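You operate a simulated robot arm through the tools that you are given. There is no shell and no other tool.

You are at the controls of a simulated robot arm. One attempt, no reset.

TASK
Square the ragged red bundle in the jogger, using the stop block for its size.
Fine: the ticket on the grey mat gives the size; seat the block in the jogger's bore, run the jogger till the edges are even, switch off, leave the bundle in.

The check looks at the end state, three seconds after you hand in, the way a careful person would. Anything else that was tipped, shoved, dropped, spilled or broken makes it a failure.

THE ROBOT
A 7-joint arm with a two-finger parallel gripper, fixed in place. Base frame: the origin is at the foot of the arm, x ahead of it, y to its left, z up; the work surface is at about z = 788. Lengths are in mm, angles in degrees, forces in N, time in s.
With the tool pointing down near the work surface it reaches from about 320 to 740 mm from the base axis. Its first joint turns from -115.0 to 115.0 degrees. Payload 3.91 kg.
The TCP is the grasp point between the finger pads, 30 mm short of the fingertips. In the tool frame z runs along the fingers and y along their closing line. Largest opening 110 mm; finger width 20, thickness 10; the body of the gripper, 48 by 112 mm, starts 55 mm behind the TCP.
Orientation is told as [roll, pitch, yaw] about the base's x, y, z axes, in that order, counted from this pose: with the fingers straight down and closing along the base's y, the tool's x points along the base's -x, its y along +y and its z along -z.

THE INTERFACE
- The arm moves only by the tool step_arm. Its argument "plan" is a list of rows, each a list of 7 numbers: the shift along the base's x, y, z in m, then the turn, a rotation vector about the base's x, y, z in degrees, then the finger opening in m, from 0 to 0.11. In form: [[x, y, z, ax, ay, az, jaw], ...]. A call has 1 to 20 rows; each row is the pose to reach, as a shift and turn from the pose commanded when the call began. A row lasts 0.2 s, in which the tool goes at most 50 mm and 8.6 degrees; a call with a longer step from one row to the next is refused whole, and so is a gripper value outside its range. Where a pose cannot be reached the arm comes as near as it can. A force on the tool above 70 N (or 10 N above the force at the start of the call, whichever is more), or a blocked arm, ends the call early, and 0.2 s more pass. The fingers move at their own pace (about 108 mm/s each) and stop on an object; they squeeze with about 42 N. The grip force told is the motor's: it shows also when the fingers shut on nothing. Time passes only in rows, and 0.2 s behind the last, so rows that repeat a pose let the fingers close. The reply holds the time, the measured pose of the TCP, the force on the tool along the base axes, the opening and the grip force, in the units named above and with some noise, with the torque about the TCP (base axes, N m) and any sound that the robot's microphone picked up.
- Cameras (640 x 400 px; columns grow to the right, rows downward): "scene" is fixed at [220.1, -500, 1567.6]; the picture's right is [1.00, -0.08, 0.00], its down [-0.04, -0.55, -0.84] and it looks along [0.07, 0.83, -0.55] (base axes); focal length 349 px, centre (320, 200). "wrist" rides on the gripper at [72, 17, -103] in the tool frame; the picture's right is [-0.23, 0.97, 0.00], its down [-0.76, -0.18, -0.62] and it looks along [-0.61, -0.14, 0.78] (tool axes); focal length 222 px, centre (320, 200).
- grab_frame(camera): a new picture of that camera. It takes no simulated time.
- move_column(by): slides the trunk up (or, below 0, down) by that many mm; the arm rides with it, the base frame stays. It gives what a move gives, with no picture.
- point_at(camera, pixels): for up to 12 pixels [column, row] of the newest picture of that camera ("zoom" is the newest enlarged one), the place [x, y, z] in the base frame of the surface seen there, good to about 2 mm. It takes no simulated time.
- enlarge(camera, box): a new picture of the part [left, top, right, bottom] of that camera's present view, enlarged. It takes no simulated time.
- sign_off(): hands the job in; it is judged then, once.

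Leave the gripper open and the arm clear of the work at the hand-in unless told otherwise.

The tools are called after "Request:" by a JSON object that holds its "api" and its "payload". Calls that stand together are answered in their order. step_arm: Moves the arm, as the interface text tells. Its arguments: {"type":"object","properties":{"plan":{"type":"array","items":{"type":"array","items":{"type":"number"}}}},"required":["plan"]} The other tools are called the same way: move_column (by) slides the trunk up or down; grab_frame (camera) takes a picture; point_at (camera, pixels) gives the place of the surface under pixels of a picture; enlarge (camera, box) takes an enlarged picture of a part of a camera's view; sign_off () hands the job in.

At the start:

```text
time: 0.0
ee_pos: [390.8, 327.3, 1120.9]
tcp_rot: [0.0, -0.1, 0.1]
ft_force: [0.7, -0.1, -0.6]
ft_torque: [0.02, 0.01, 0.0]
grip_width: 110.1
grip_force: 0.0
trunk travel left (down, up): [-775.0, 215.0]
```

scene: 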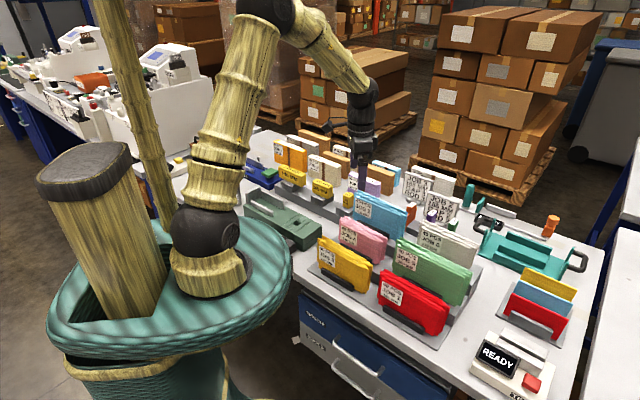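
wrist: 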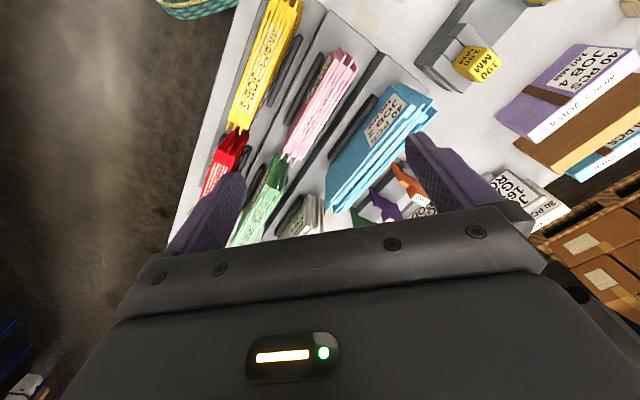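

I'll start by looking closely at the scene: the ragged bundles in the middle, the device with "READY" at the lower right, the teal tray at right, and the yellow blocks near (300,180).

Request:
{"api": "enlarge", "payload": {"camera": "scene", "box": [440, 180, 620, 400]}}

Request:
{"api": "enlarge", "payload": {"camera": "scene", "box": [230, 120, 410, 240]}}

Request:
{"api": "enlarge", "payload": {"camera": "scene", "box": [300, 180, 490, 340]}}

Request:
{"api": "enlarge", "payload": {"camera": "scene", "box": [390, 150, 570, 260]}}

```text
1.82 times, centred on (530, 290) of scene
```

zoom: 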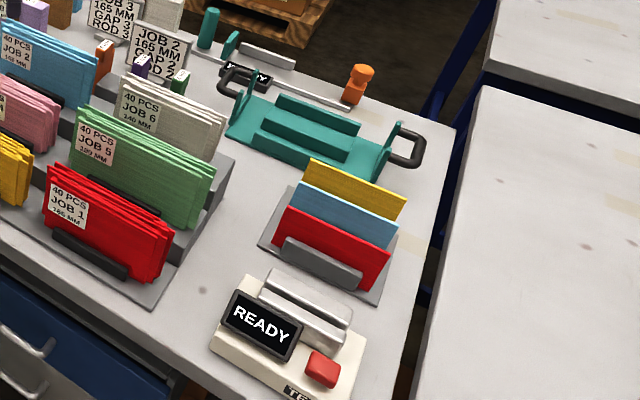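

```text
3.33 times, centred on (320, 180) of scene
```

zoom: 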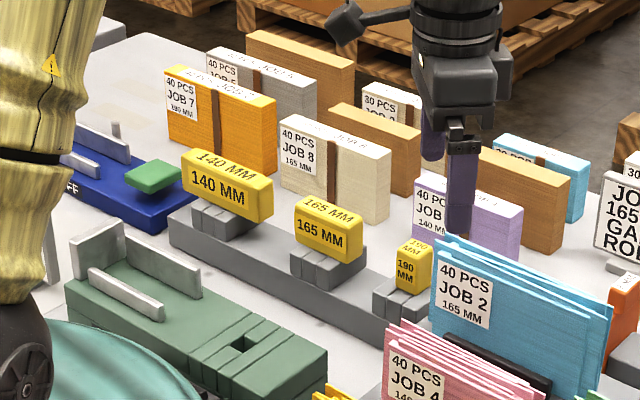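

```text
2.50 times, centred on (395, 260) of scene
```

zoom: 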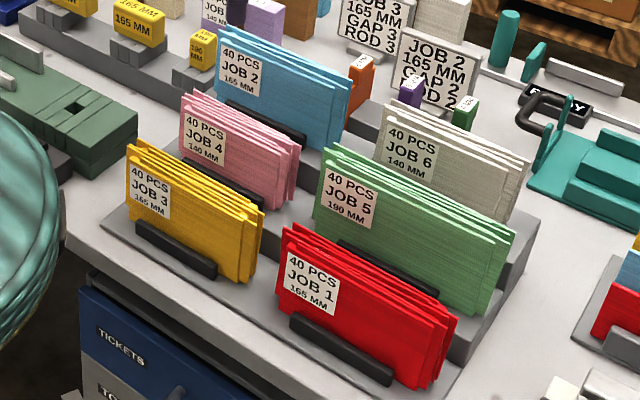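

```text
3.56 times, centred on (480, 205) of scene
```

zoom: 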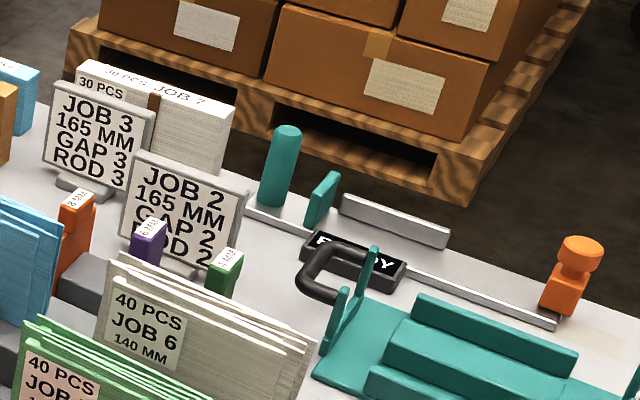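

The red ragged bundle "JOB 1" stands in the front rack. I need to find the grey mat and ticket and tell the jogger from other devices. I'll enlarge more of the scene at left and around.

Request:
{"api": "enlarge", "payload": {"camera": "scene", "box": [230, 150, 330, 260]}}

Request:
{"api": "enlarge", "payload": {"camera": "scene", "box": [0, 0, 240, 180]}}

Request:
{"api": "enlarge", "payload": {"camera": "scene", "box": [460, 320, 580, 400]}}

Request:
{"api": "enlarge", "payload": {"camera": "scene", "box": [290, 280, 450, 400]}}

Request:
{"api": "enlarge", "payload": {"camera": "wrist", "box": [160, 0, 640, 250]}}

```text
3.64 times, centred on (280, 205) of scene
```

zoom: 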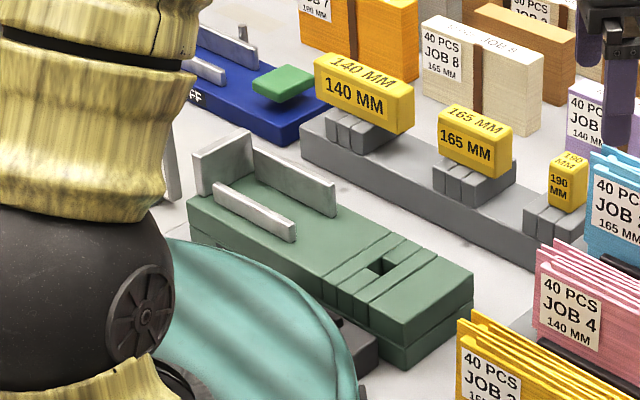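

```text
2.22 times, centred on (120, 90) of scene
```

zoom: 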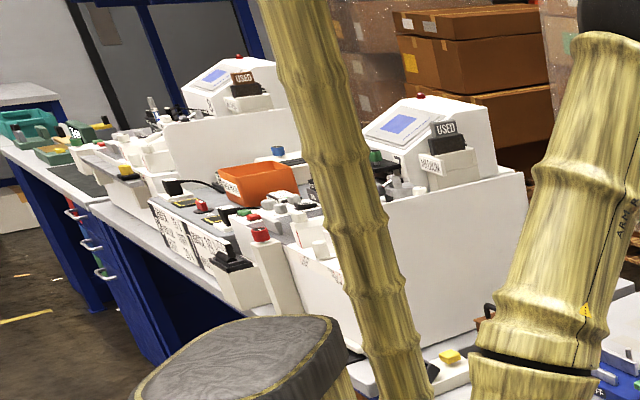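

```text
5.00 times, centred on (520, 360) of scene
```

zoom: 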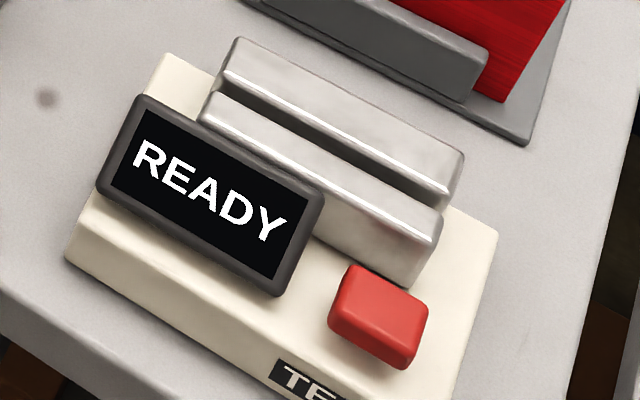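

```text
3.33 times, centred on (370, 340) of scene
```

zoom: 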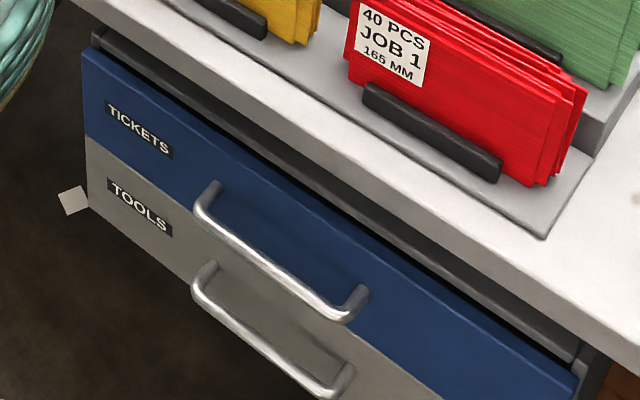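

```text
1.33 times, centred on (400, 125) of wrist
```

zoom: 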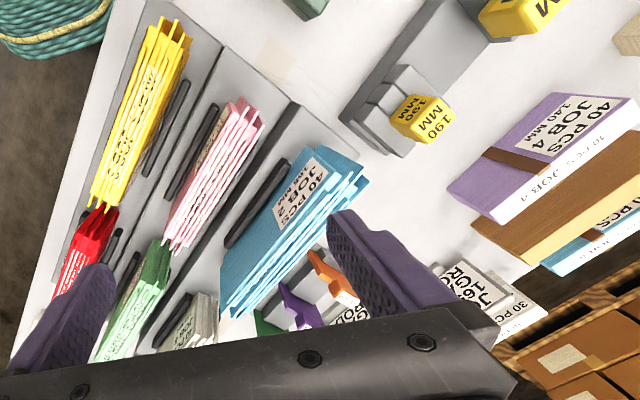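

I'll map key places by pointing at them in the scene picture: jogger bed and bore (280,220), blue device (262,175), stop blocks, bundles, tickets, tester, creaser.

Request:
{"api": "grab_frame", "payload": {"camera": "scene"}}

Request:
{"api": "point_at", "payload": {"camera": "scene", "pixels": [[330, 174], [361, 188], [385, 200], [310, 240], [352, 265], [365, 240], [418, 305], [430, 270], [443, 240], [380, 215], [530, 250], [545, 310]]}}

Request:
{"api": "enlarge", "payload": {"camera": "scene", "box": [230, 150, 330, 260]}}

Request:
{"api": "point_at", "payload": {"camera": "zoom", "pixels": [[193, 200], [475, 268], [405, 368], [375, 270], [390, 260], [385, 283], [220, 160], [295, 180], [255, 210], [180, 130], [285, 85], [270, 140]]}}

```text
taken
```

scene: 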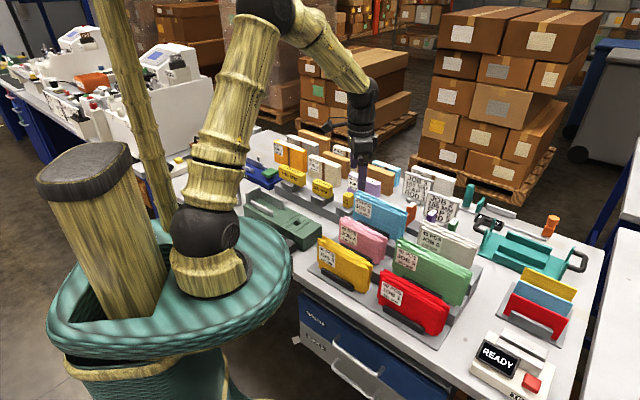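

```text
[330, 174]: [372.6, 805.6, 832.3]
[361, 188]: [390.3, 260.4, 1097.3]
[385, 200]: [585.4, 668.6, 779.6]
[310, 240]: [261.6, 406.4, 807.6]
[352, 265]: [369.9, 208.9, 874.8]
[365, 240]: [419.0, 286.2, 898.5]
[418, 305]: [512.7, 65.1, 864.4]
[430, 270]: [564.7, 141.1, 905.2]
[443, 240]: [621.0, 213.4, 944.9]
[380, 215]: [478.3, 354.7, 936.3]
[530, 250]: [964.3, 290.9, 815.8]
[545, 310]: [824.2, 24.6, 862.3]
```

```text
3.64 times, centred on (280, 205) of scene
```

zoom: 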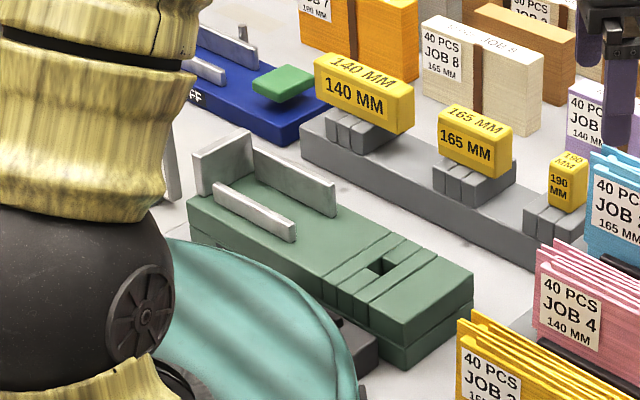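

```text
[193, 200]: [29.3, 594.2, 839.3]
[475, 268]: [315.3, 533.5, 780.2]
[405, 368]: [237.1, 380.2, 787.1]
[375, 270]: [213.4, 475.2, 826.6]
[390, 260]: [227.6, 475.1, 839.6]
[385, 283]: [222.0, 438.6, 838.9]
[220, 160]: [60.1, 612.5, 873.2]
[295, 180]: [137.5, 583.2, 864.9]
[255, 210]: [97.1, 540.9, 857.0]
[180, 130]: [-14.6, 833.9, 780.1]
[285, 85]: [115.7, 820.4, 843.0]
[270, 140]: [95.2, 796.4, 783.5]
```

The green-grey bed with metal guides and a square hole around (222, 458, 839) looks like the jogger. The blue one reads "..FF". I'll swing the tool left with a 90° yaw at the present height to look at them with the wrist camera and to seek the grey mat.

Request:
{"api": "step_arm", "payload": {"plan": [[-0.02, 0.004, 0, 0, 0, 8.2, 0.11], [-0.04, 0.008, 0, 0, 0, 16.4, 0.11], [-0.06, 0.012, 0, 0, 0, 24.6, 0.11], [-0.08, 0.016, 0, 0, 0, 32.8, 0.11], [-0.1, 0.02, 0, 0, 0, 41, 0.11], [-0.12, 0.024, 0, 0, 0, 49.2, 0.11], [-0.14, 0.028, 0, 0, 0, 57.4, 0.11], [-0.16, 0.032, 0, 0, 0, 65.6, 0.11], [-0.18, 0.036, 0, 0, 0, 73.8, 0.11], [-0.2, 0.04, 0, 0, 0, 82, 0.11], [-0.22, 0.044, 0, 0, 0, 90, 0.11], [-0.24, 0.05, 0, 0, 0, 90, 0.11]]}}

Request:
{"api": "grab_frame", "payload": {"camera": "wrist"}}

Request:
{"api": "grab_frame", "payload": {"camera": "scene"}}

```text
time: 2.6
ee_pos: [149.8, 376.7, 1121.0]
tcp_rot: [0.0, 0.0, 90.1]
ft_force: [-0.2, 0.3, 0.7]
ft_torque: [-0.01, 0.02, -0.01]
grip_width: 110.0
grip_force: 0.1
trunk travel left (down, up): [-775.0, 215.0]
```

```text
taken
```

wrist: 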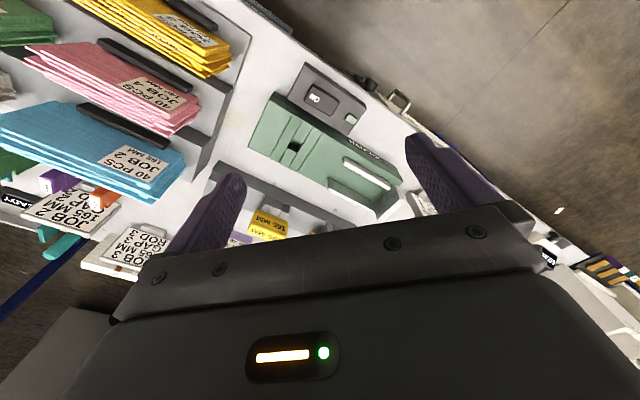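

```text
taken
```

scene: 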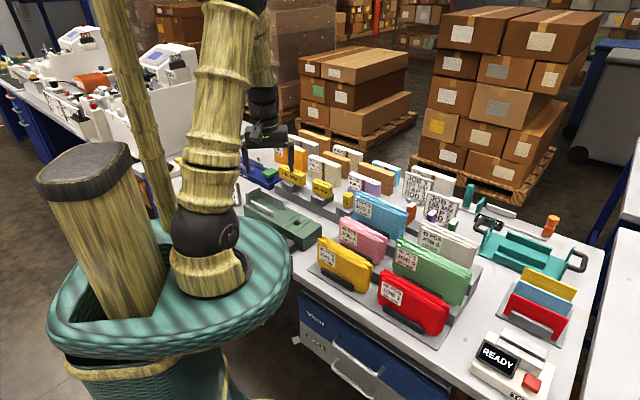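

The wrist picture shows the green jogger with a grey control box beside it at (330,105) and writing on the bed's side. I'll enlarge this.

Request:
{"api": "enlarge", "payload": {"camera": "wrist", "box": [230, 50, 430, 220]}}

Request:
{"api": "enlarge", "payload": {"camera": "wrist", "box": [520, 180, 640, 320]}}

Request:
{"api": "enlarge", "payload": {"camera": "wrist", "box": [0, 90, 240, 280]}}

```text
2.35 times, centred on (330, 135) of wrist
```

zoom: 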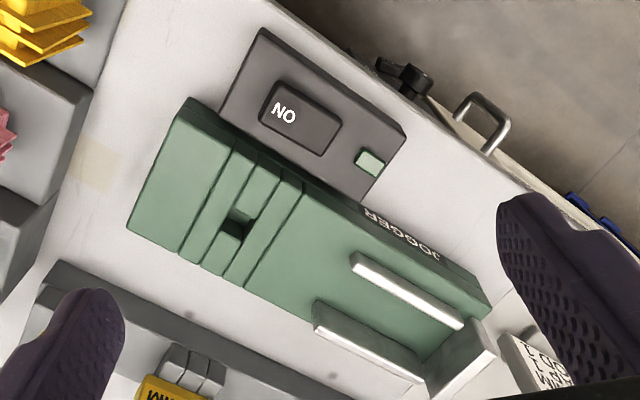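

```text
2.86 times, centred on (580, 250) of wrist
```

zoom: 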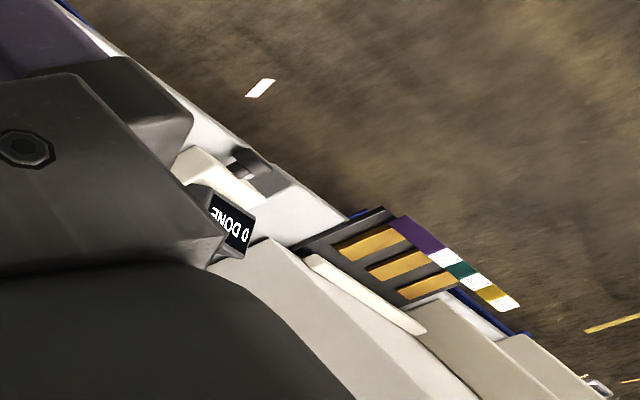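

```text
2.11 times, centred on (120, 185) of wrist
```

zoom: 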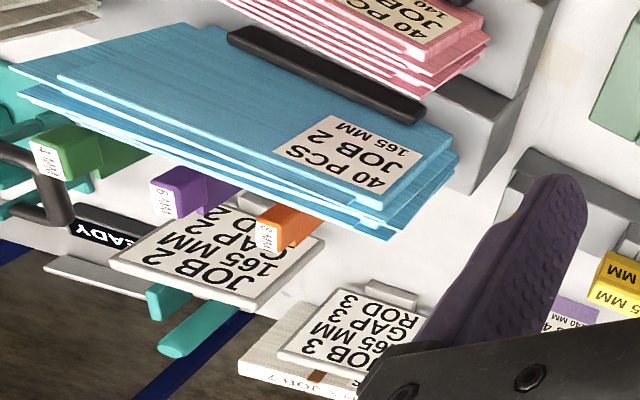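

The green device is labelled JOGGER. Beside it is a box with a rocker marked "ON" and a green lamp/pad. A ticket "JOB 1…" is partly hidden at zoom (540,360). I'll get positions of these.

Request:
{"api": "enlarge", "payload": {"camera": "wrist", "box": [230, 50, 430, 220]}}

Request:
{"api": "point_at", "payload": {"camera": "zoom", "pixels": [[540, 365], [282, 113], [325, 140], [370, 162], [262, 92], [237, 228], [360, 262], [455, 322], [470, 360], [330, 325], [400, 370], [150, 200]]}}

Request:
{"api": "enlarge", "payload": {"camera": "wrist", "box": [395, 180, 455, 220]}}

```text
2.35 times, centred on (330, 135) of wrist
```

zoom: 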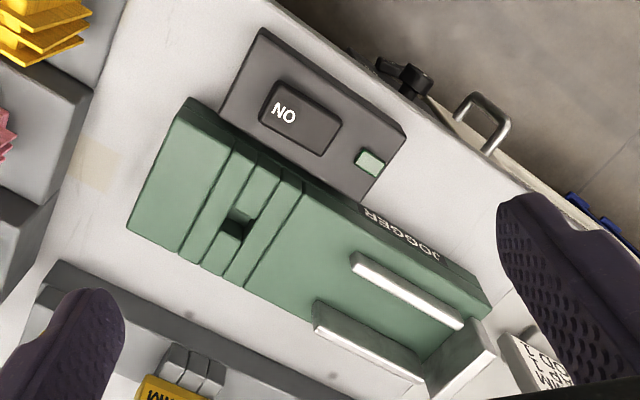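

```text
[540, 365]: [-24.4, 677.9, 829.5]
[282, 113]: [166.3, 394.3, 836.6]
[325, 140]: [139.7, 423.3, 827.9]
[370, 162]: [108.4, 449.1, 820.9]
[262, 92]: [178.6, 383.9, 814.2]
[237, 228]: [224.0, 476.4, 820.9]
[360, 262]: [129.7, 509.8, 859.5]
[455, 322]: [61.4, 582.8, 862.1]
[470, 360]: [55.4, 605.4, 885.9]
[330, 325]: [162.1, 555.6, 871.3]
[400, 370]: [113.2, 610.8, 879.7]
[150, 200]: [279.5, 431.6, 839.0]
```

```text
10.00 times, centred on (425, 200) of wrist
```

zoom: 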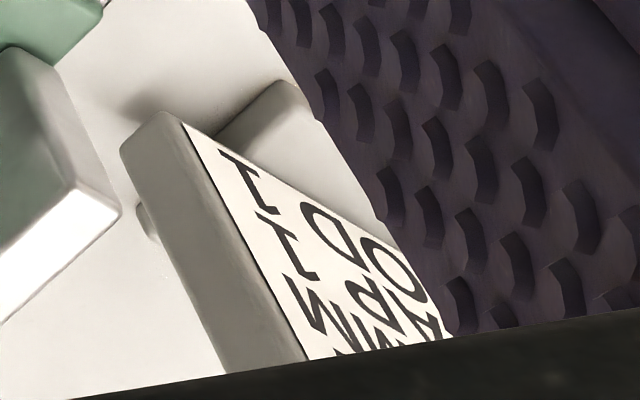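

There's a standing ticket at about (-24, 678, 830), whose text begins "JOB 1…". I'll check where the bamboo mast stands before swinging further left.

Request:
{"api": "point_at", "payload": {"camera": "scene", "pixels": [[110, 20], [125, 60], [145, 120], [160, 180], [170, 225], [90, 170], [215, 60], [205, 240], [220, 20], [262, 60], [250, 110], [180, 200]]}}

```text
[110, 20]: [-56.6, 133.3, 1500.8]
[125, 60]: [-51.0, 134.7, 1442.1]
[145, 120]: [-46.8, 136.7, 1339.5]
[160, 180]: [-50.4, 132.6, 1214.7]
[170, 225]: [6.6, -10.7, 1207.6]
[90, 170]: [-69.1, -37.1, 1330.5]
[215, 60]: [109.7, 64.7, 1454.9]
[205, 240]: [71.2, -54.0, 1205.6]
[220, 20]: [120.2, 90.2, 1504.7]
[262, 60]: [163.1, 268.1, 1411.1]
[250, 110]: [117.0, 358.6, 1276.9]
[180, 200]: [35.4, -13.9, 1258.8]
```

The mast stands at about (-65,150), so I'll keep the arm's bearing under ~75° and look left by yawing the wrist instead: TCP to about (179, 548), yaw 160°.

Request:
{"api": "step_arm", "payload": {"plan": [[0.003, 0.019, 0, 0, 0, 7.8, 0.11], [0.006, 0.038, 0, 0, 0, 15.6, 0.11], [0.01, 0.057, 0, 0, 0, 23.4, 0.11], [0.013, 0.076, 0, 0, 0, 31.2, 0.11], [0.016, 0.095, 0, 0, 0, 39, 0.11], [0.019, 0.114, 0, 0, 0, 46.8, 0.11], [0.022, 0.133, 0, 0, 0, 54.6, 0.11], [0.026, 0.152, 0, 0, 0, 62.4, 0.11], [0.029, 0.171, 0, 0, 0, 70, 0.11]]}}

Request:
{"api": "grab_frame", "payload": {"camera": "wrist"}}

Request:
{"api": "grab_frame", "payload": {"camera": "scene"}}

```text
time: 4.6
ee_pos: [180.5, 548.5, 1120.0]
tcp_rot: [0.0, 0.0, 160.1]
ft_force: [0.3, 0.7, 0.2]
ft_torque: [-0.03, 0.0, 0.0]
grip_width: 110.0
grip_force: 0.0
trunk travel left (down, up): [-775.0, 215.0]
```

```text
taken
```

wrist: 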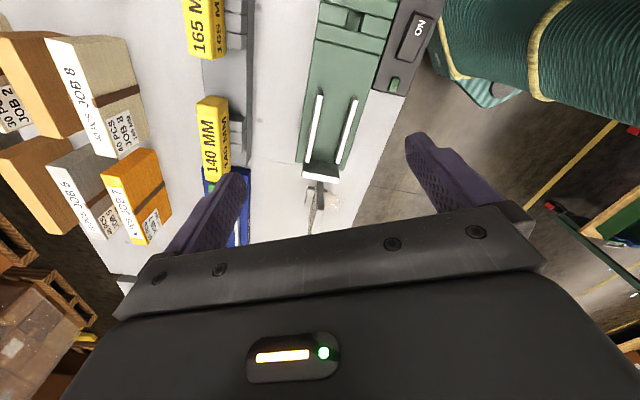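

```text
taken
```

scene: 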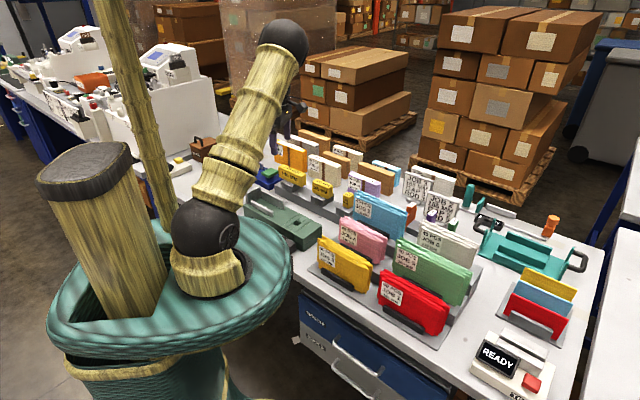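

Now more of the left table is visible in the scene around (190,160), and the ticket's edge is at wrist (318,205). I'll enlarge both.

Request:
{"api": "enlarge", "payload": {"camera": "scene", "box": [150, 120, 270, 220]}}

Request:
{"api": "enlarge", "payload": {"camera": "wrist", "box": [180, 60, 420, 240]}}

Request:
{"api": "enlarge", "payload": {"camera": "wrist", "box": [280, 170, 360, 230]}}

Request:
{"api": "enlarge", "payload": {"camera": "wrist", "box": [400, 0, 640, 200]}}

```text
4.00 times, centred on (210, 170) of scene
```

zoom: 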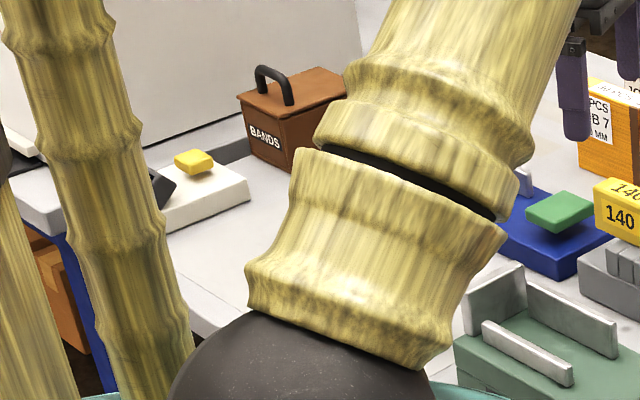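

```text
2.22 times, centred on (300, 150) of wrist
```

zoom: 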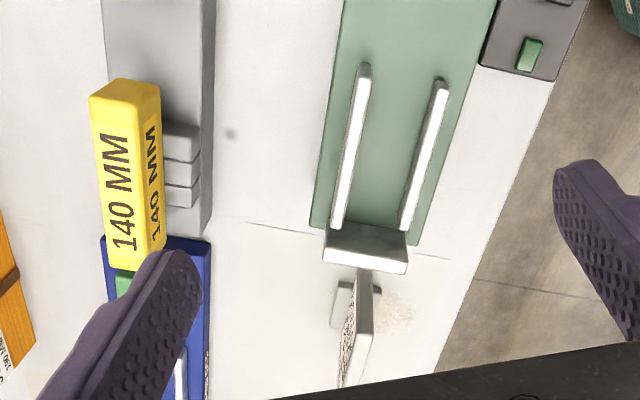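

```text
6.67 times, centred on (320, 200) of wrist
```

zoom: 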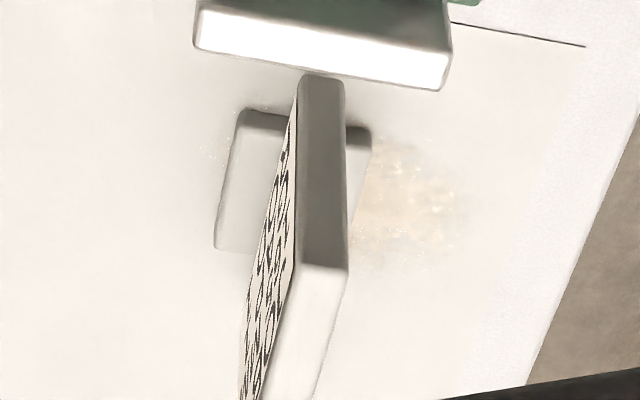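

```text
2.00 times, centred on (520, 100) of wrist
```

zoom: 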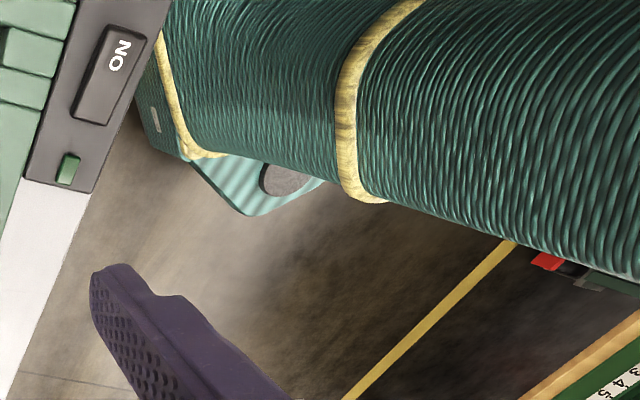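

The standing ticket's printed face points away to image-left, and I don't see a grey mat under it yet. I'll move further to the left-back and yaw to 200° to look at its face.

Request:
{"api": "step_arm", "payload": {"plan": [[0.005, 0.025, 0, 0, 0, 8, 0.11], [0.01, 0.05, 0, 0, 0, 16, 0.11], [0.015, 0.075, 0, 0, 0, 24, 0.11], [0.02, 0.1, 0, 0, 0, 32, 0.11], [0.025, 0.125, 0, 0, 0, 40, 0.11]]}}

Request:
{"api": "grab_frame", "payload": {"camera": "wrist"}}

Request:
{"api": "enlarge", "payload": {"camera": "wrist", "box": [220, 40, 420, 220]}}

```text
time: 5.8
ee_pos: [203.8, 674.2, 1119.2]
tcp_rot: [0.2, -0.1, -159.9]
ft_force: [0.5, -0.4, 0.6]
ft_torque: [-0.01, -0.03, 0.01]
grip_width: 109.9
grip_force: 0.1
trunk travel left (down, up): [-775.0, 215.0]
```

```text
taken
```

wrist: 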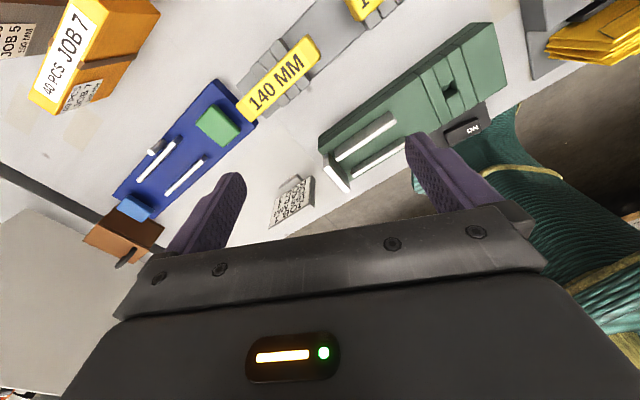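

```text
2.22 times, centred on (320, 130) of wrist
```

zoom: 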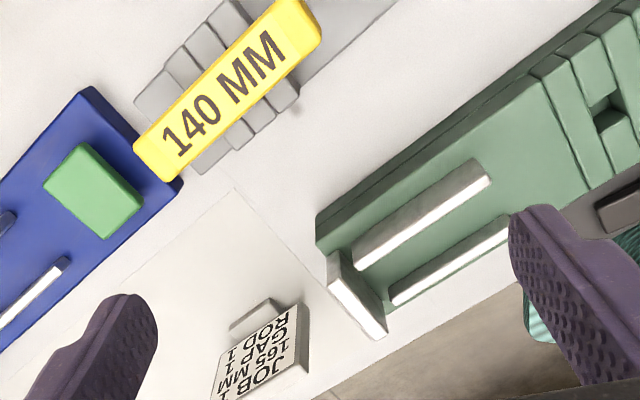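

The ticket near the jogger reads "JOB 1 / 165 MM / GAP 1 / ROD 1". It seems to stand on a slightly different-toned patch with an edge at zoom (230,190). I'll look at that and check the heights.

Request:
{"api": "enlarge", "payload": {"camera": "wrist", "box": [240, 110, 340, 240]}}

Request:
{"api": "point_at", "payload": {"camera": "wrist", "pixels": [[280, 125], [279, 133], [285, 140], [262, 145], [320, 165], [310, 160], [292, 200], [250, 100], [120, 90], [215, 120], [160, 150], [450, 87]]}}

Request:
{"api": "enlarge", "payload": {"camera": "wrist", "box": [60, 60, 280, 280]}}

```text
3.08 times, centred on (290, 175) of wrist
```

zoom: 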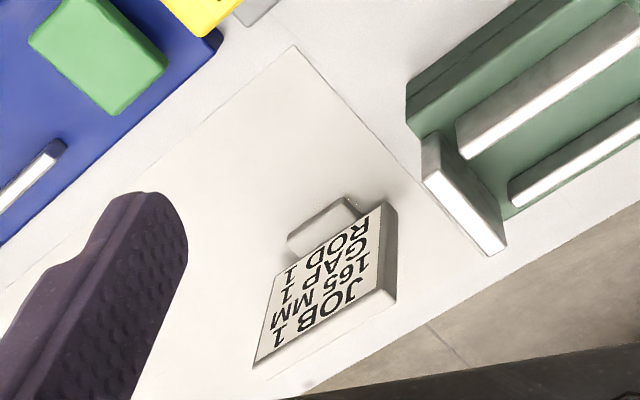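

```text
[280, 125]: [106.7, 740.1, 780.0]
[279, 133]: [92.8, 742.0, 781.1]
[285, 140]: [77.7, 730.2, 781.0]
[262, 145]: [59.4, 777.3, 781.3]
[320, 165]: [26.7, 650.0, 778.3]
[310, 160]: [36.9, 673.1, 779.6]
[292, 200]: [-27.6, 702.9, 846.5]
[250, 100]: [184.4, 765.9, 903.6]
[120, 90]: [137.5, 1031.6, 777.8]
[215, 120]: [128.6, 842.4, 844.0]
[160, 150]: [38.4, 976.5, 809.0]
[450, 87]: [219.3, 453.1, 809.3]
```

```text
1.82 times, centred on (170, 170) of wrist
```

zoom: 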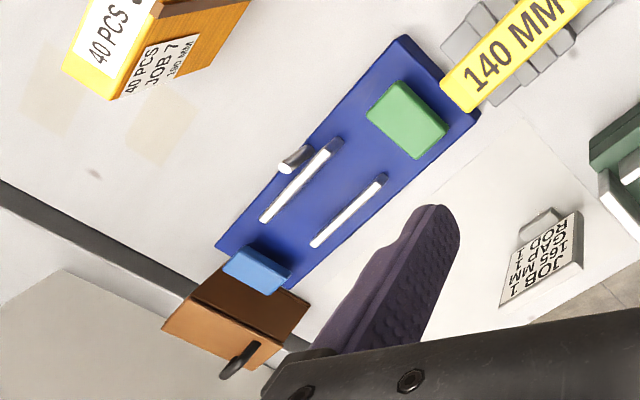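

The JOB 1 ticket stands on a faint pale mat reading 165 MM, matching the bundle's own label. I'll still check the other tickets and the rest of the table for another mat: swing back toward the middle-right.

Request:
{"api": "step_arm", "payload": {"plan": [[0.01, -0.02, 0, 0, 0, -8.4, 0.11], [0.02, -0.04, 0, 0, 0, -16.8, 0.11], [0.03, -0.06, 0, 0, 0, -25.2, 0.11], [0.045, -0.08, 0, 0, 0, -33.6, 0.11], [0.06, -0.1, 0, 0, 0, -42, 0.11], [0.075, -0.12, 0, 0, 0, -50.4, 0.11], [0.09, -0.14, 0, 0, 0, -58.8, 0.11], [0.105, -0.16, 0, 0, 0, -67.2, 0.11], [0.12, -0.18, 0, 0, 0, -75.6, 0.11], [0.135, -0.2, 0, 0, 0, -84, 0.11], [0.15, -0.22, 0, 0, 0, -92.4, 0.11], [0.165, -0.24, 0, 0, 0, -100.8, 0.11], [0.18, -0.26, 0, 0, 0, -109.2, 0.11], [0.195, -0.28, 0, 0, 0, -117.6, 0.11], [0.21, -0.29, 0, 0, 0, -126, 0.11], [0.22, -0.3, 0, 0, 0, -134.4, 0.11], [0.23, -0.31, 0, 0, 0, -142.8, 0.11], [0.24, -0.32, 0, 0, 0, -151.2, 0.11], [0.25, -0.33, 0, 0, 0, -159.6, 0.11]]}}

Request:
{"api": "grab_frame", "payload": {"camera": "wrist"}}

```text
time: 9.8
ee_pos: [454.3, 340.9, 1118.9]
tcp_rot: [0.0, 0.0, 40.3]
ft_force: [-0.5, -0.8, -0.5]
ft_torque: [0.01, 0.03, -0.01]
grip_width: 110.0
grip_force: 0.1
trunk travel left (down, up): [-775.0, 215.0]
```

```text
taken
```

wrist: 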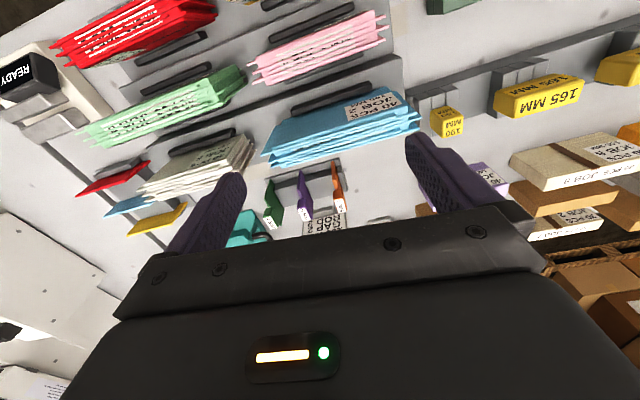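

I'll go ~120 mm further out to see the JOB 2/JOB 3 tickets and what they stand on.

Request:
{"api": "step_arm", "payload": {"plan": [[0.03, 0.02, 0, 0, 0, 0, 0.11], [0.06, 0.04, 0, 0, 0, 0, 0.11], [0.09, 0.06, 0, 0, 0, 0, 0.11], [0.11, 0.08, 0, 0, 0, 0, 0.11]]}}

Request:
{"api": "grab_frame", "payload": {"camera": "wrist"}}

Request:
{"api": "enlarge", "payload": {"camera": "wrist", "box": [180, 60, 480, 240]}}

Request:
{"api": "enlarge", "payload": {"camera": "wrist", "box": [0, 0, 220, 240]}}

Request:
{"api": "grab_frame", "payload": {"camera": "scene"}}

```text
time: 10.8
ee_pos: [564.6, 424.6, 1118.5]
tcp_rot: [0.0, 0.0, 40.3]
ft_force: [-0.9, 0.8, -0.6]
ft_torque: [-0.01, 0.0, -0.01]
grip_width: 110.3
grip_force: 0.1
trunk travel left (down, up): [-775.0, 215.0]
```

```text
taken
```

wrist: 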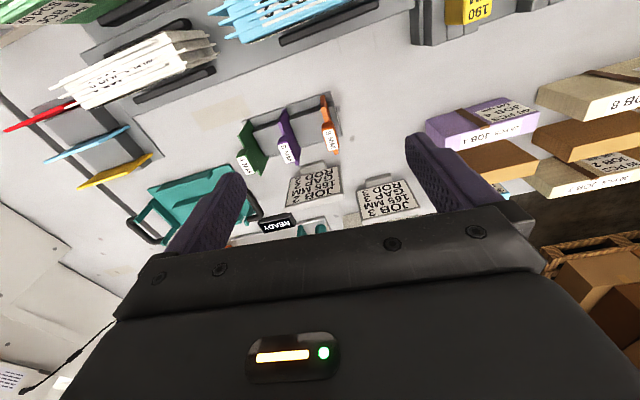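

```text
2.13 times, centred on (330, 150) of wrist
```

zoom: 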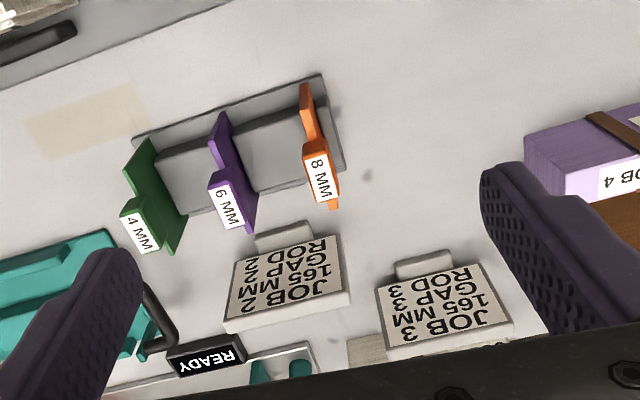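

```text
1.67 times, centred on (110, 120) of wrist
```

zoom: 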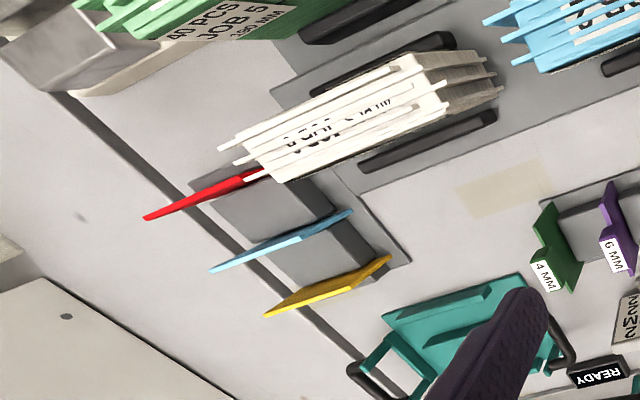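

```text
taken
```

scene: 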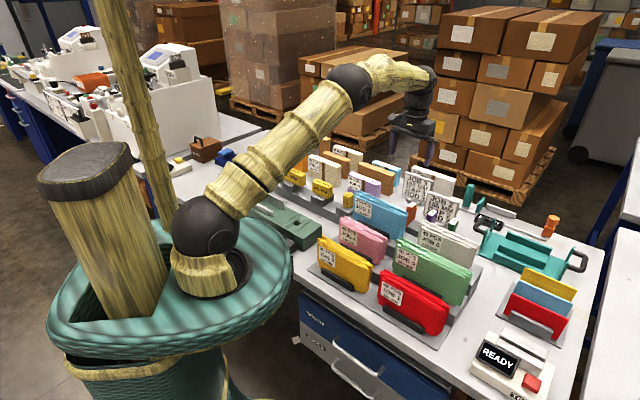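

Only JOB 1's ticket stands on a mat (165 MM); JOB 2 and 3 stand on the bare table. So the size is 165 mm. Now I'll measure the stop blocks, their stand and the jogger from the scene picture.

Request:
{"api": "enlarge", "payload": {"camera": "scene", "box": [265, 150, 365, 230]}}

Request:
{"api": "enlarge", "payload": {"camera": "scene", "box": [370, 230, 490, 340]}}

```text
5.00 times, centred on (315, 190) of scene
```

zoom: 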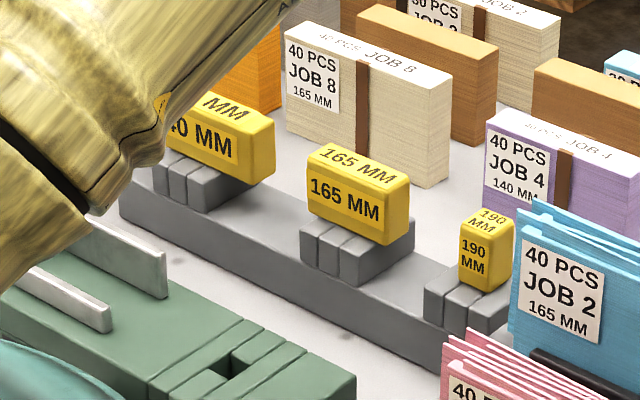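

```text
3.64 times, centred on (430, 285) of scene
```

zoom: 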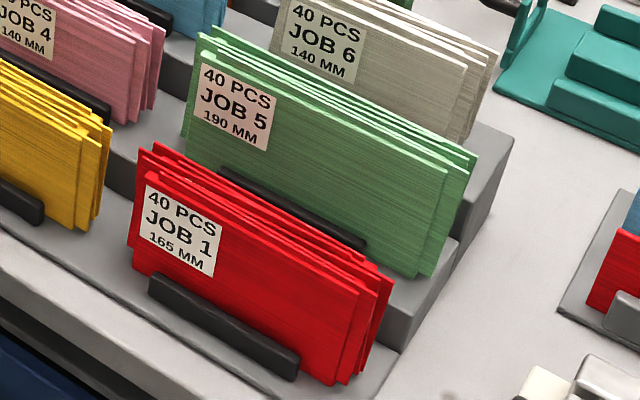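

I'll point at the 165 block's corners in an enlarged scene view.

Request:
{"api": "enlarge", "payload": {"camera": "scene", "box": [300, 170, 350, 210]}}

Request:
{"api": "point_at", "payload": {"camera": "zoom", "pixels": [[270, 150], [300, 90], [480, 165], [460, 215], [275, 210], [455, 310], [365, 210], [400, 125], [330, 300], [490, 230], [250, 300], [420, 330]]}}

```text
10.00 times, centred on (325, 190) of scene
```

zoom: 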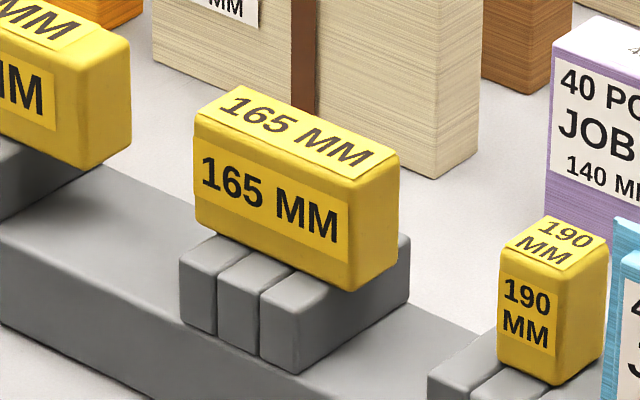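

```text
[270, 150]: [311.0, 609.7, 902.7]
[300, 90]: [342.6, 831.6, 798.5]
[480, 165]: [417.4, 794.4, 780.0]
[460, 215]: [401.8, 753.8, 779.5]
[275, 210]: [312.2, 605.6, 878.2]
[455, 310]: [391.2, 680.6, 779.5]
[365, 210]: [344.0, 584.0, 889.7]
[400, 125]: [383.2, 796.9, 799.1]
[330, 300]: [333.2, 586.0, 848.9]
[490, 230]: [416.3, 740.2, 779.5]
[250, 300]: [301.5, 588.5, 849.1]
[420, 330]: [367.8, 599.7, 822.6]
```

Request:
{"api": "point_at", "payload": {"camera": "zoom", "pixels": [[198, 130], [240, 93], [350, 185], [390, 155], [295, 137], [200, 200], [345, 280], [385, 260], [190, 255], [280, 300], [320, 280], [275, 270]]}}

```text
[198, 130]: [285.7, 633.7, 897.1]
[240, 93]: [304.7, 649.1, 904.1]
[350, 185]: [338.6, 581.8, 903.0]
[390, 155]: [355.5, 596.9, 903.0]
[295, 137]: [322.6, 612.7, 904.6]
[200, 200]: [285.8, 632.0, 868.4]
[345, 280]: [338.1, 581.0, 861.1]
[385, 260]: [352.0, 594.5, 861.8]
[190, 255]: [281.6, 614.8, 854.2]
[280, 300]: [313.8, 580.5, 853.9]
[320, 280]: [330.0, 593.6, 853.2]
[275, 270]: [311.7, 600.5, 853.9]
```

The 165 block: top z≈904, about 75×25 mm, centre ≈(321,615), long axis at -45°. Now I'll measure the red bundle the same way.

Request:
{"api": "enlarge", "payload": {"camera": "scene", "box": [370, 255, 460, 345]}}

Request:
{"api": "point_at", "payload": {"camera": "zoom", "pixels": [[145, 75], [165, 60], [180, 100], [420, 235], [435, 215], [460, 195], [400, 345], [150, 180], [200, 270], [375, 350], [440, 300], [300, 180]]}}

```text
4.44 times, centred on (415, 300) of scene
```

zoom: 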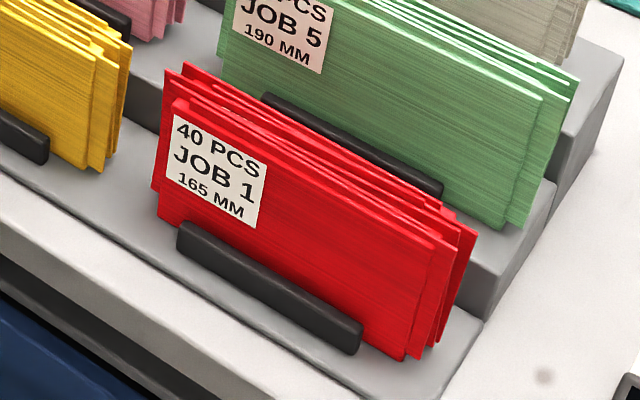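

```text
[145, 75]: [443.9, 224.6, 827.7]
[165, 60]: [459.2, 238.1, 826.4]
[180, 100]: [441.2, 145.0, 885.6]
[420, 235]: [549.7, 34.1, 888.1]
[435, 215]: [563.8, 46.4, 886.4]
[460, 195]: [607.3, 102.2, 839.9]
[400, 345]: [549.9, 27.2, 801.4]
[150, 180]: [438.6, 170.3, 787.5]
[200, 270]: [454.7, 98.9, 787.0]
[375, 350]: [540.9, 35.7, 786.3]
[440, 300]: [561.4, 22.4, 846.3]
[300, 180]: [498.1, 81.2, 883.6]
```

Everything (bundles, blocks, jogger) lies along the -45° line. Red bundle: front face at z≈795–890, roughly 160 long. Now I'll move the wrist camera to view the jogger and bore closely, with yaw 135°.

Request:
{"api": "step_arm", "payload": {"plan": [[-0.022, -0.007, 0, 0, 0, 8, 0.11], [-0.044, -0.014, 0, 0, 0, 16, 0.11], [-0.066, -0.02, 0, 0, 0, 24, 0.11], [-0.09, -0.028, 0, 0, 0, 32, 0.11], [-0.112, -0.034, 0, 0, 0, 40, 0.11], [-0.135, -0.042, 0, 0, 0, 48, 0.11], [-0.157, -0.048, 0, 0, 0, 56, 0.11], [-0.18, -0.055, 0, 0, 0, 64, 0.11], [-0.202, -0.062, -0.03, 0, 0, 72, 0.11], [-0.225, -0.069, -0.06, 0, 0, 80, 0.11], [-0.247, -0.076, -0.09, 0, 0, 88, 0.11], [-0.27, -0.083, -0.118, 0, 0, 94.7, 0.11]]}}

Request:
{"api": "grab_frame", "payload": {"camera": "wrist"}}

Request:
{"api": "grab_frame", "payload": {"camera": "scene"}}

```text
time: 13.4
ee_pos: [294.0, 339.6, 1002.6]
tcp_rot: [0.0, 0.0, 135.2]
ft_force: [0.6, -0.4, -0.6]
ft_torque: [0.0, 0.01, 0.0]
grip_width: 110.1
grip_force: 0.1
trunk travel left (down, up): [-775.0, 215.0]
```

```text
taken
```

wrist: 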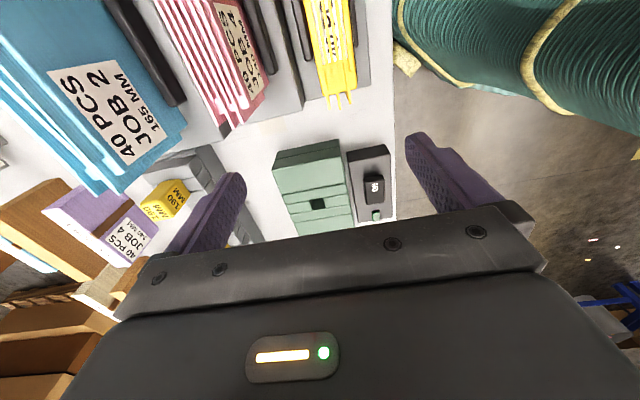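

```text
taken
```

scene: 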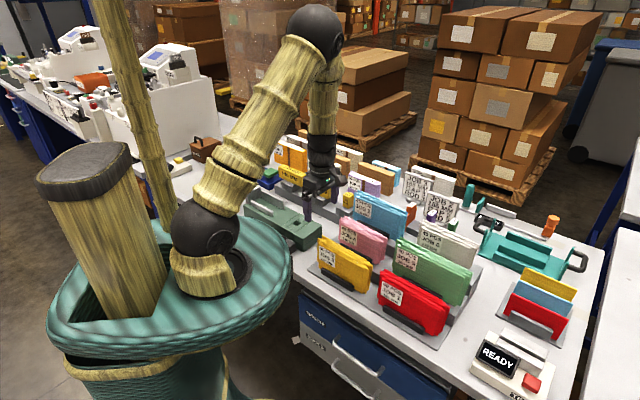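

The bore is at wrist (318,205), near the gripper's edge. I'll move the tool ~120 mm along towards the jogger and up a little.

Request:
{"api": "step_arm", "payload": {"plan": [[-0.02, 0.025, 0.015, 0, 0, 0, 0.11], [-0.04, 0.05, 0.03, 0, 0, 0, 0.11], [-0.06, 0.075, 0.045, 0, 0, 0, 0.11], [-0.08, 0.1, 0.05, 0, 0, 0, 0.11]]}}

Request:
{"api": "grab_frame", "payload": {"camera": "wrist"}}

Request:
{"api": "enlarge", "payload": {"camera": "wrist", "box": [240, 30, 440, 220]}}

```text
time: 14.4
ee_pos: [213.5, 440.5, 1051.8]
tcp_rot: [0.0, 0.0, 135.1]
ft_force: [-0.2, 0.0, 0.9]
ft_torque: [-0.01, 0.02, 0.01]
grip_width: 109.9
grip_force: 0.1
trunk travel left (down, up): [-775.0, 215.0]
```

```text
taken
```

wrist: 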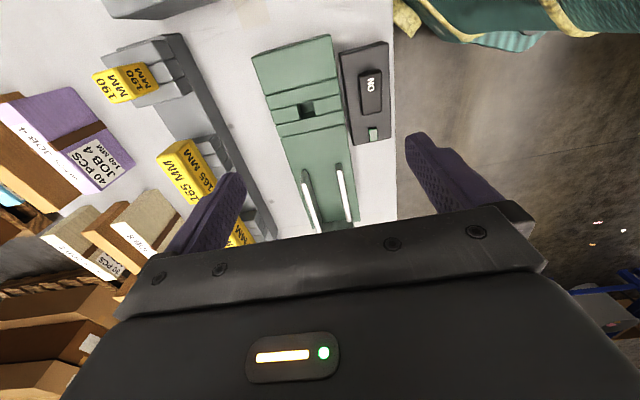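

```text
2.11 times, centred on (340, 125) of wrist
```

zoom: 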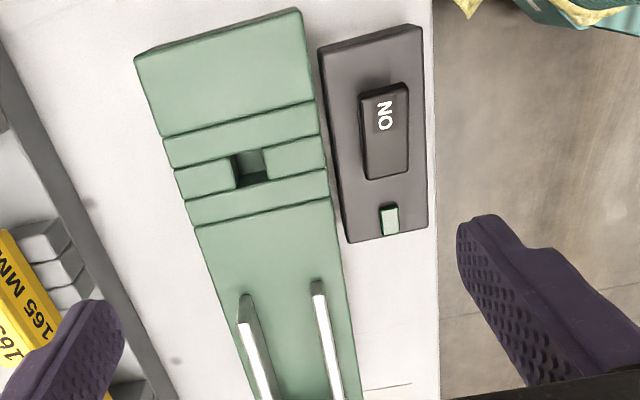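

Good view. I'll enlarge the bore and point at its rim corners and the bed's edges and guides.

Request:
{"api": "enlarge", "payload": {"camera": "wrist", "box": [285, 85, 345, 130]}}

Request:
{"api": "point_at", "payload": {"camera": "wrist", "pixels": [[253, 57], [331, 36], [270, 96], [338, 76], [281, 137], [344, 116], [304, 172], [337, 165], [315, 222], [352, 215], [303, 110], [309, 112]]}}

```text
8.89 times, centred on (315, 108) of wrist
```

zoom: 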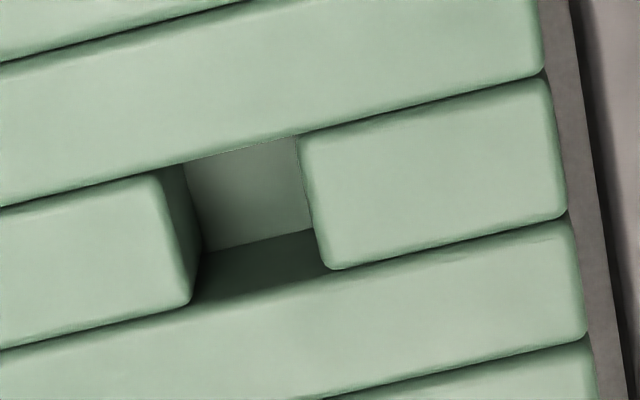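

```text
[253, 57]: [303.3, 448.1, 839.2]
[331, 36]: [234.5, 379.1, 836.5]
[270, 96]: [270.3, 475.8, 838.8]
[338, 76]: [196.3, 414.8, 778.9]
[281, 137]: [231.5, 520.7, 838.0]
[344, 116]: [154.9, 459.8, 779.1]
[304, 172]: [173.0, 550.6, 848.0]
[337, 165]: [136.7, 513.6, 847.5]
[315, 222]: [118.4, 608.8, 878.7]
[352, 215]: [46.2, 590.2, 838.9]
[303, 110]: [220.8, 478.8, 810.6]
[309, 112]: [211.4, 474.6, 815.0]
```

Request:
{"api": "point_at", "payload": {"camera": "zoom", "pixels": [[150, 190], [180, 295], [310, 150], [340, 260], [250, 130], [250, 300], [60, 250], [450, 190], [230, 200], [260, 252], [60, 185], [60, 340]]}}

```text
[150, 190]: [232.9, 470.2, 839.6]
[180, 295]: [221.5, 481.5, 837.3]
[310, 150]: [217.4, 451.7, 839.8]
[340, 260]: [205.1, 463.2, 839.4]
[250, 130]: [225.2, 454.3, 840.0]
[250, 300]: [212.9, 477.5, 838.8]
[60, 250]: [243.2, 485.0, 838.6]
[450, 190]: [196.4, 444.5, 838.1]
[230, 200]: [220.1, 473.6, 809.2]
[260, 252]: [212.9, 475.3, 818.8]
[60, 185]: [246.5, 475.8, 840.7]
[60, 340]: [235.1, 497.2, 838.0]
```

Bore centre ≈(219.2, 466.7), about 20 mm square, rim z≈839. Bed axis runs along (0.707,-0.707). Now a close look at the 165 block in this view at (190,172).

Request:
{"api": "enlarge", "payload": {"camera": "wrist", "box": [140, 120, 240, 200]}}

Request:
{"api": "enlarge", "payload": {"camera": "wrist", "box": [330, 40, 400, 150]}}

Request:
{"api": "point_at", "payload": {"camera": "zoom", "pixels": [[312, 120], [300, 160], [340, 250], [310, 200], [330, 340], [350, 355], [320, 340], [270, 120], [265, 60], [385, 350], [310, 90], [300, 255]]}}

```text
5.00 times, centred on (190, 160) of wrist
```

zoom: 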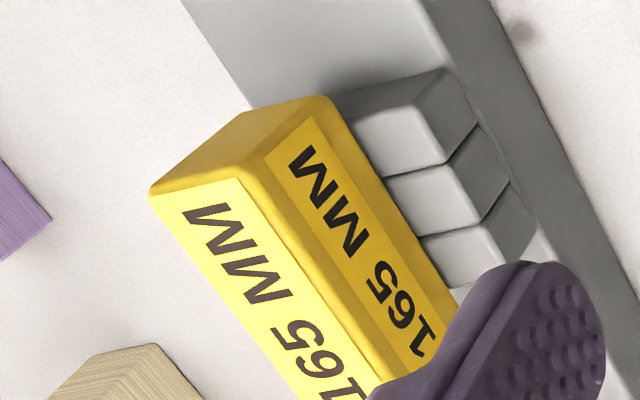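

```text
3.64 times, centred on (365, 95) of wrist
```

zoom: 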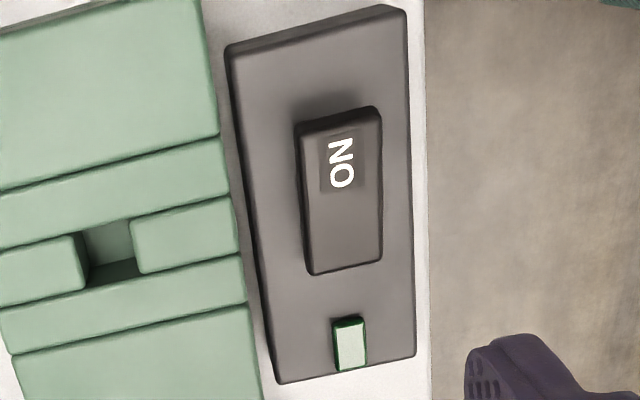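

```text
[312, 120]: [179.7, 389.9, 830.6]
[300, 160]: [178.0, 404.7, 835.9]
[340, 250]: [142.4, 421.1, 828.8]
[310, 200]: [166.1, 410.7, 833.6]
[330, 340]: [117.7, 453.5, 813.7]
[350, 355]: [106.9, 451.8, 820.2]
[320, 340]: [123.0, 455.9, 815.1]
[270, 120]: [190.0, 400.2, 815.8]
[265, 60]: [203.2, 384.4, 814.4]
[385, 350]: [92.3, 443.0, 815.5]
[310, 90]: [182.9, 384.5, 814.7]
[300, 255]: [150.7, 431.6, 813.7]
```

The rocker's "ON" end (near (174,397)) stands higher (z≈838) than the other end (≈828), so it's off now; the small green pad at (112,452) looks like a lamp. Now I'll shift to view the 165 block from straight on.

Request:
{"api": "step_arm", "payload": {"plan": [[0.025, 0.025, 0, 0, 0, 0, 0.11], [0.05, 0.05, 0, 0, 0, 0, 0.11], [0.075, 0.075, 0, 0, 0, 0, 0.11], [0.1, 0.1, 0, 0, 0, 0, 0.11]]}}

Request:
{"api": "enlarge", "payload": {"camera": "wrist", "box": [230, 90, 350, 210]}}

```text
time: 15.4
ee_pos: [315.7, 540.7, 1050.9]
tcp_rot: [0.1, -0.1, 135.1]
ft_force: [0.3, 0.1, 0.4]
ft_torque: [-0.01, 0.01, -0.01]
grip_width: 110.0
grip_force: 0.1
trunk travel left (down, up): [-775.0, 215.0]
```

```text
3.33 times, centred on (290, 150) of wrist
```

zoom: 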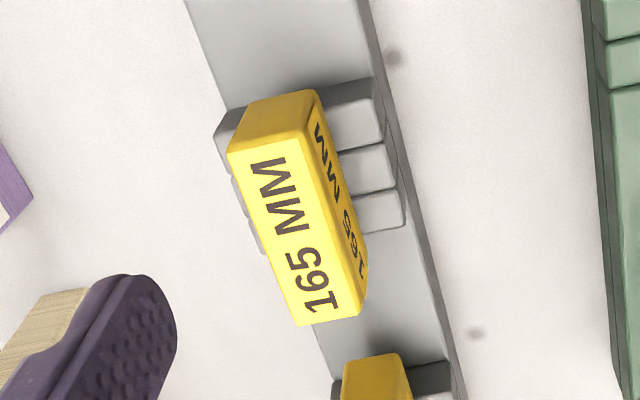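

I'll point at the block's top-face corners and the stand pieces.

Request:
{"api": "point_at", "payload": {"camera": "zoom", "pixels": [[236, 156], [306, 152], [358, 312], [304, 321], [270, 155], [330, 316], [372, 84], [380, 135], [395, 185], [402, 222], [224, 140], [240, 112]]}}

Request:
{"api": "enlarge", "payload": {"camera": "wrist", "box": [265, 105, 315, 145]}}

```text
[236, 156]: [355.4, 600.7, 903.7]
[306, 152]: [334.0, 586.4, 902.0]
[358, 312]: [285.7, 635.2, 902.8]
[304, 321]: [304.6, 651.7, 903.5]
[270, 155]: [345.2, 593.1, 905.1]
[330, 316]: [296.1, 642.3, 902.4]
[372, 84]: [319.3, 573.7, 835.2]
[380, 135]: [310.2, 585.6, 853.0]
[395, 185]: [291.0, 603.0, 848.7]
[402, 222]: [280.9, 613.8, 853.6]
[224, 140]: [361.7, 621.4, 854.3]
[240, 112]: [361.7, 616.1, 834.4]
```

```text
10.00 times, centred on (290, 125) of wrist
```

zoom: 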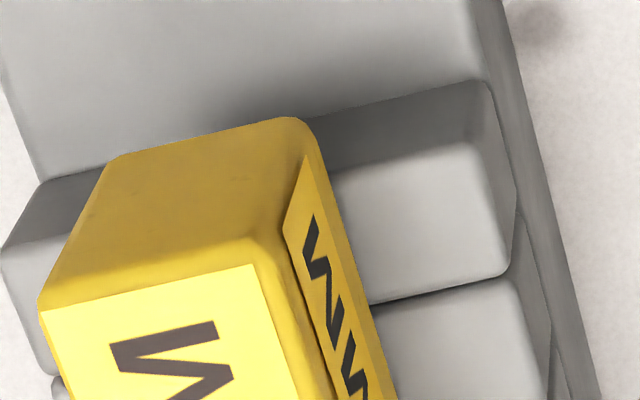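

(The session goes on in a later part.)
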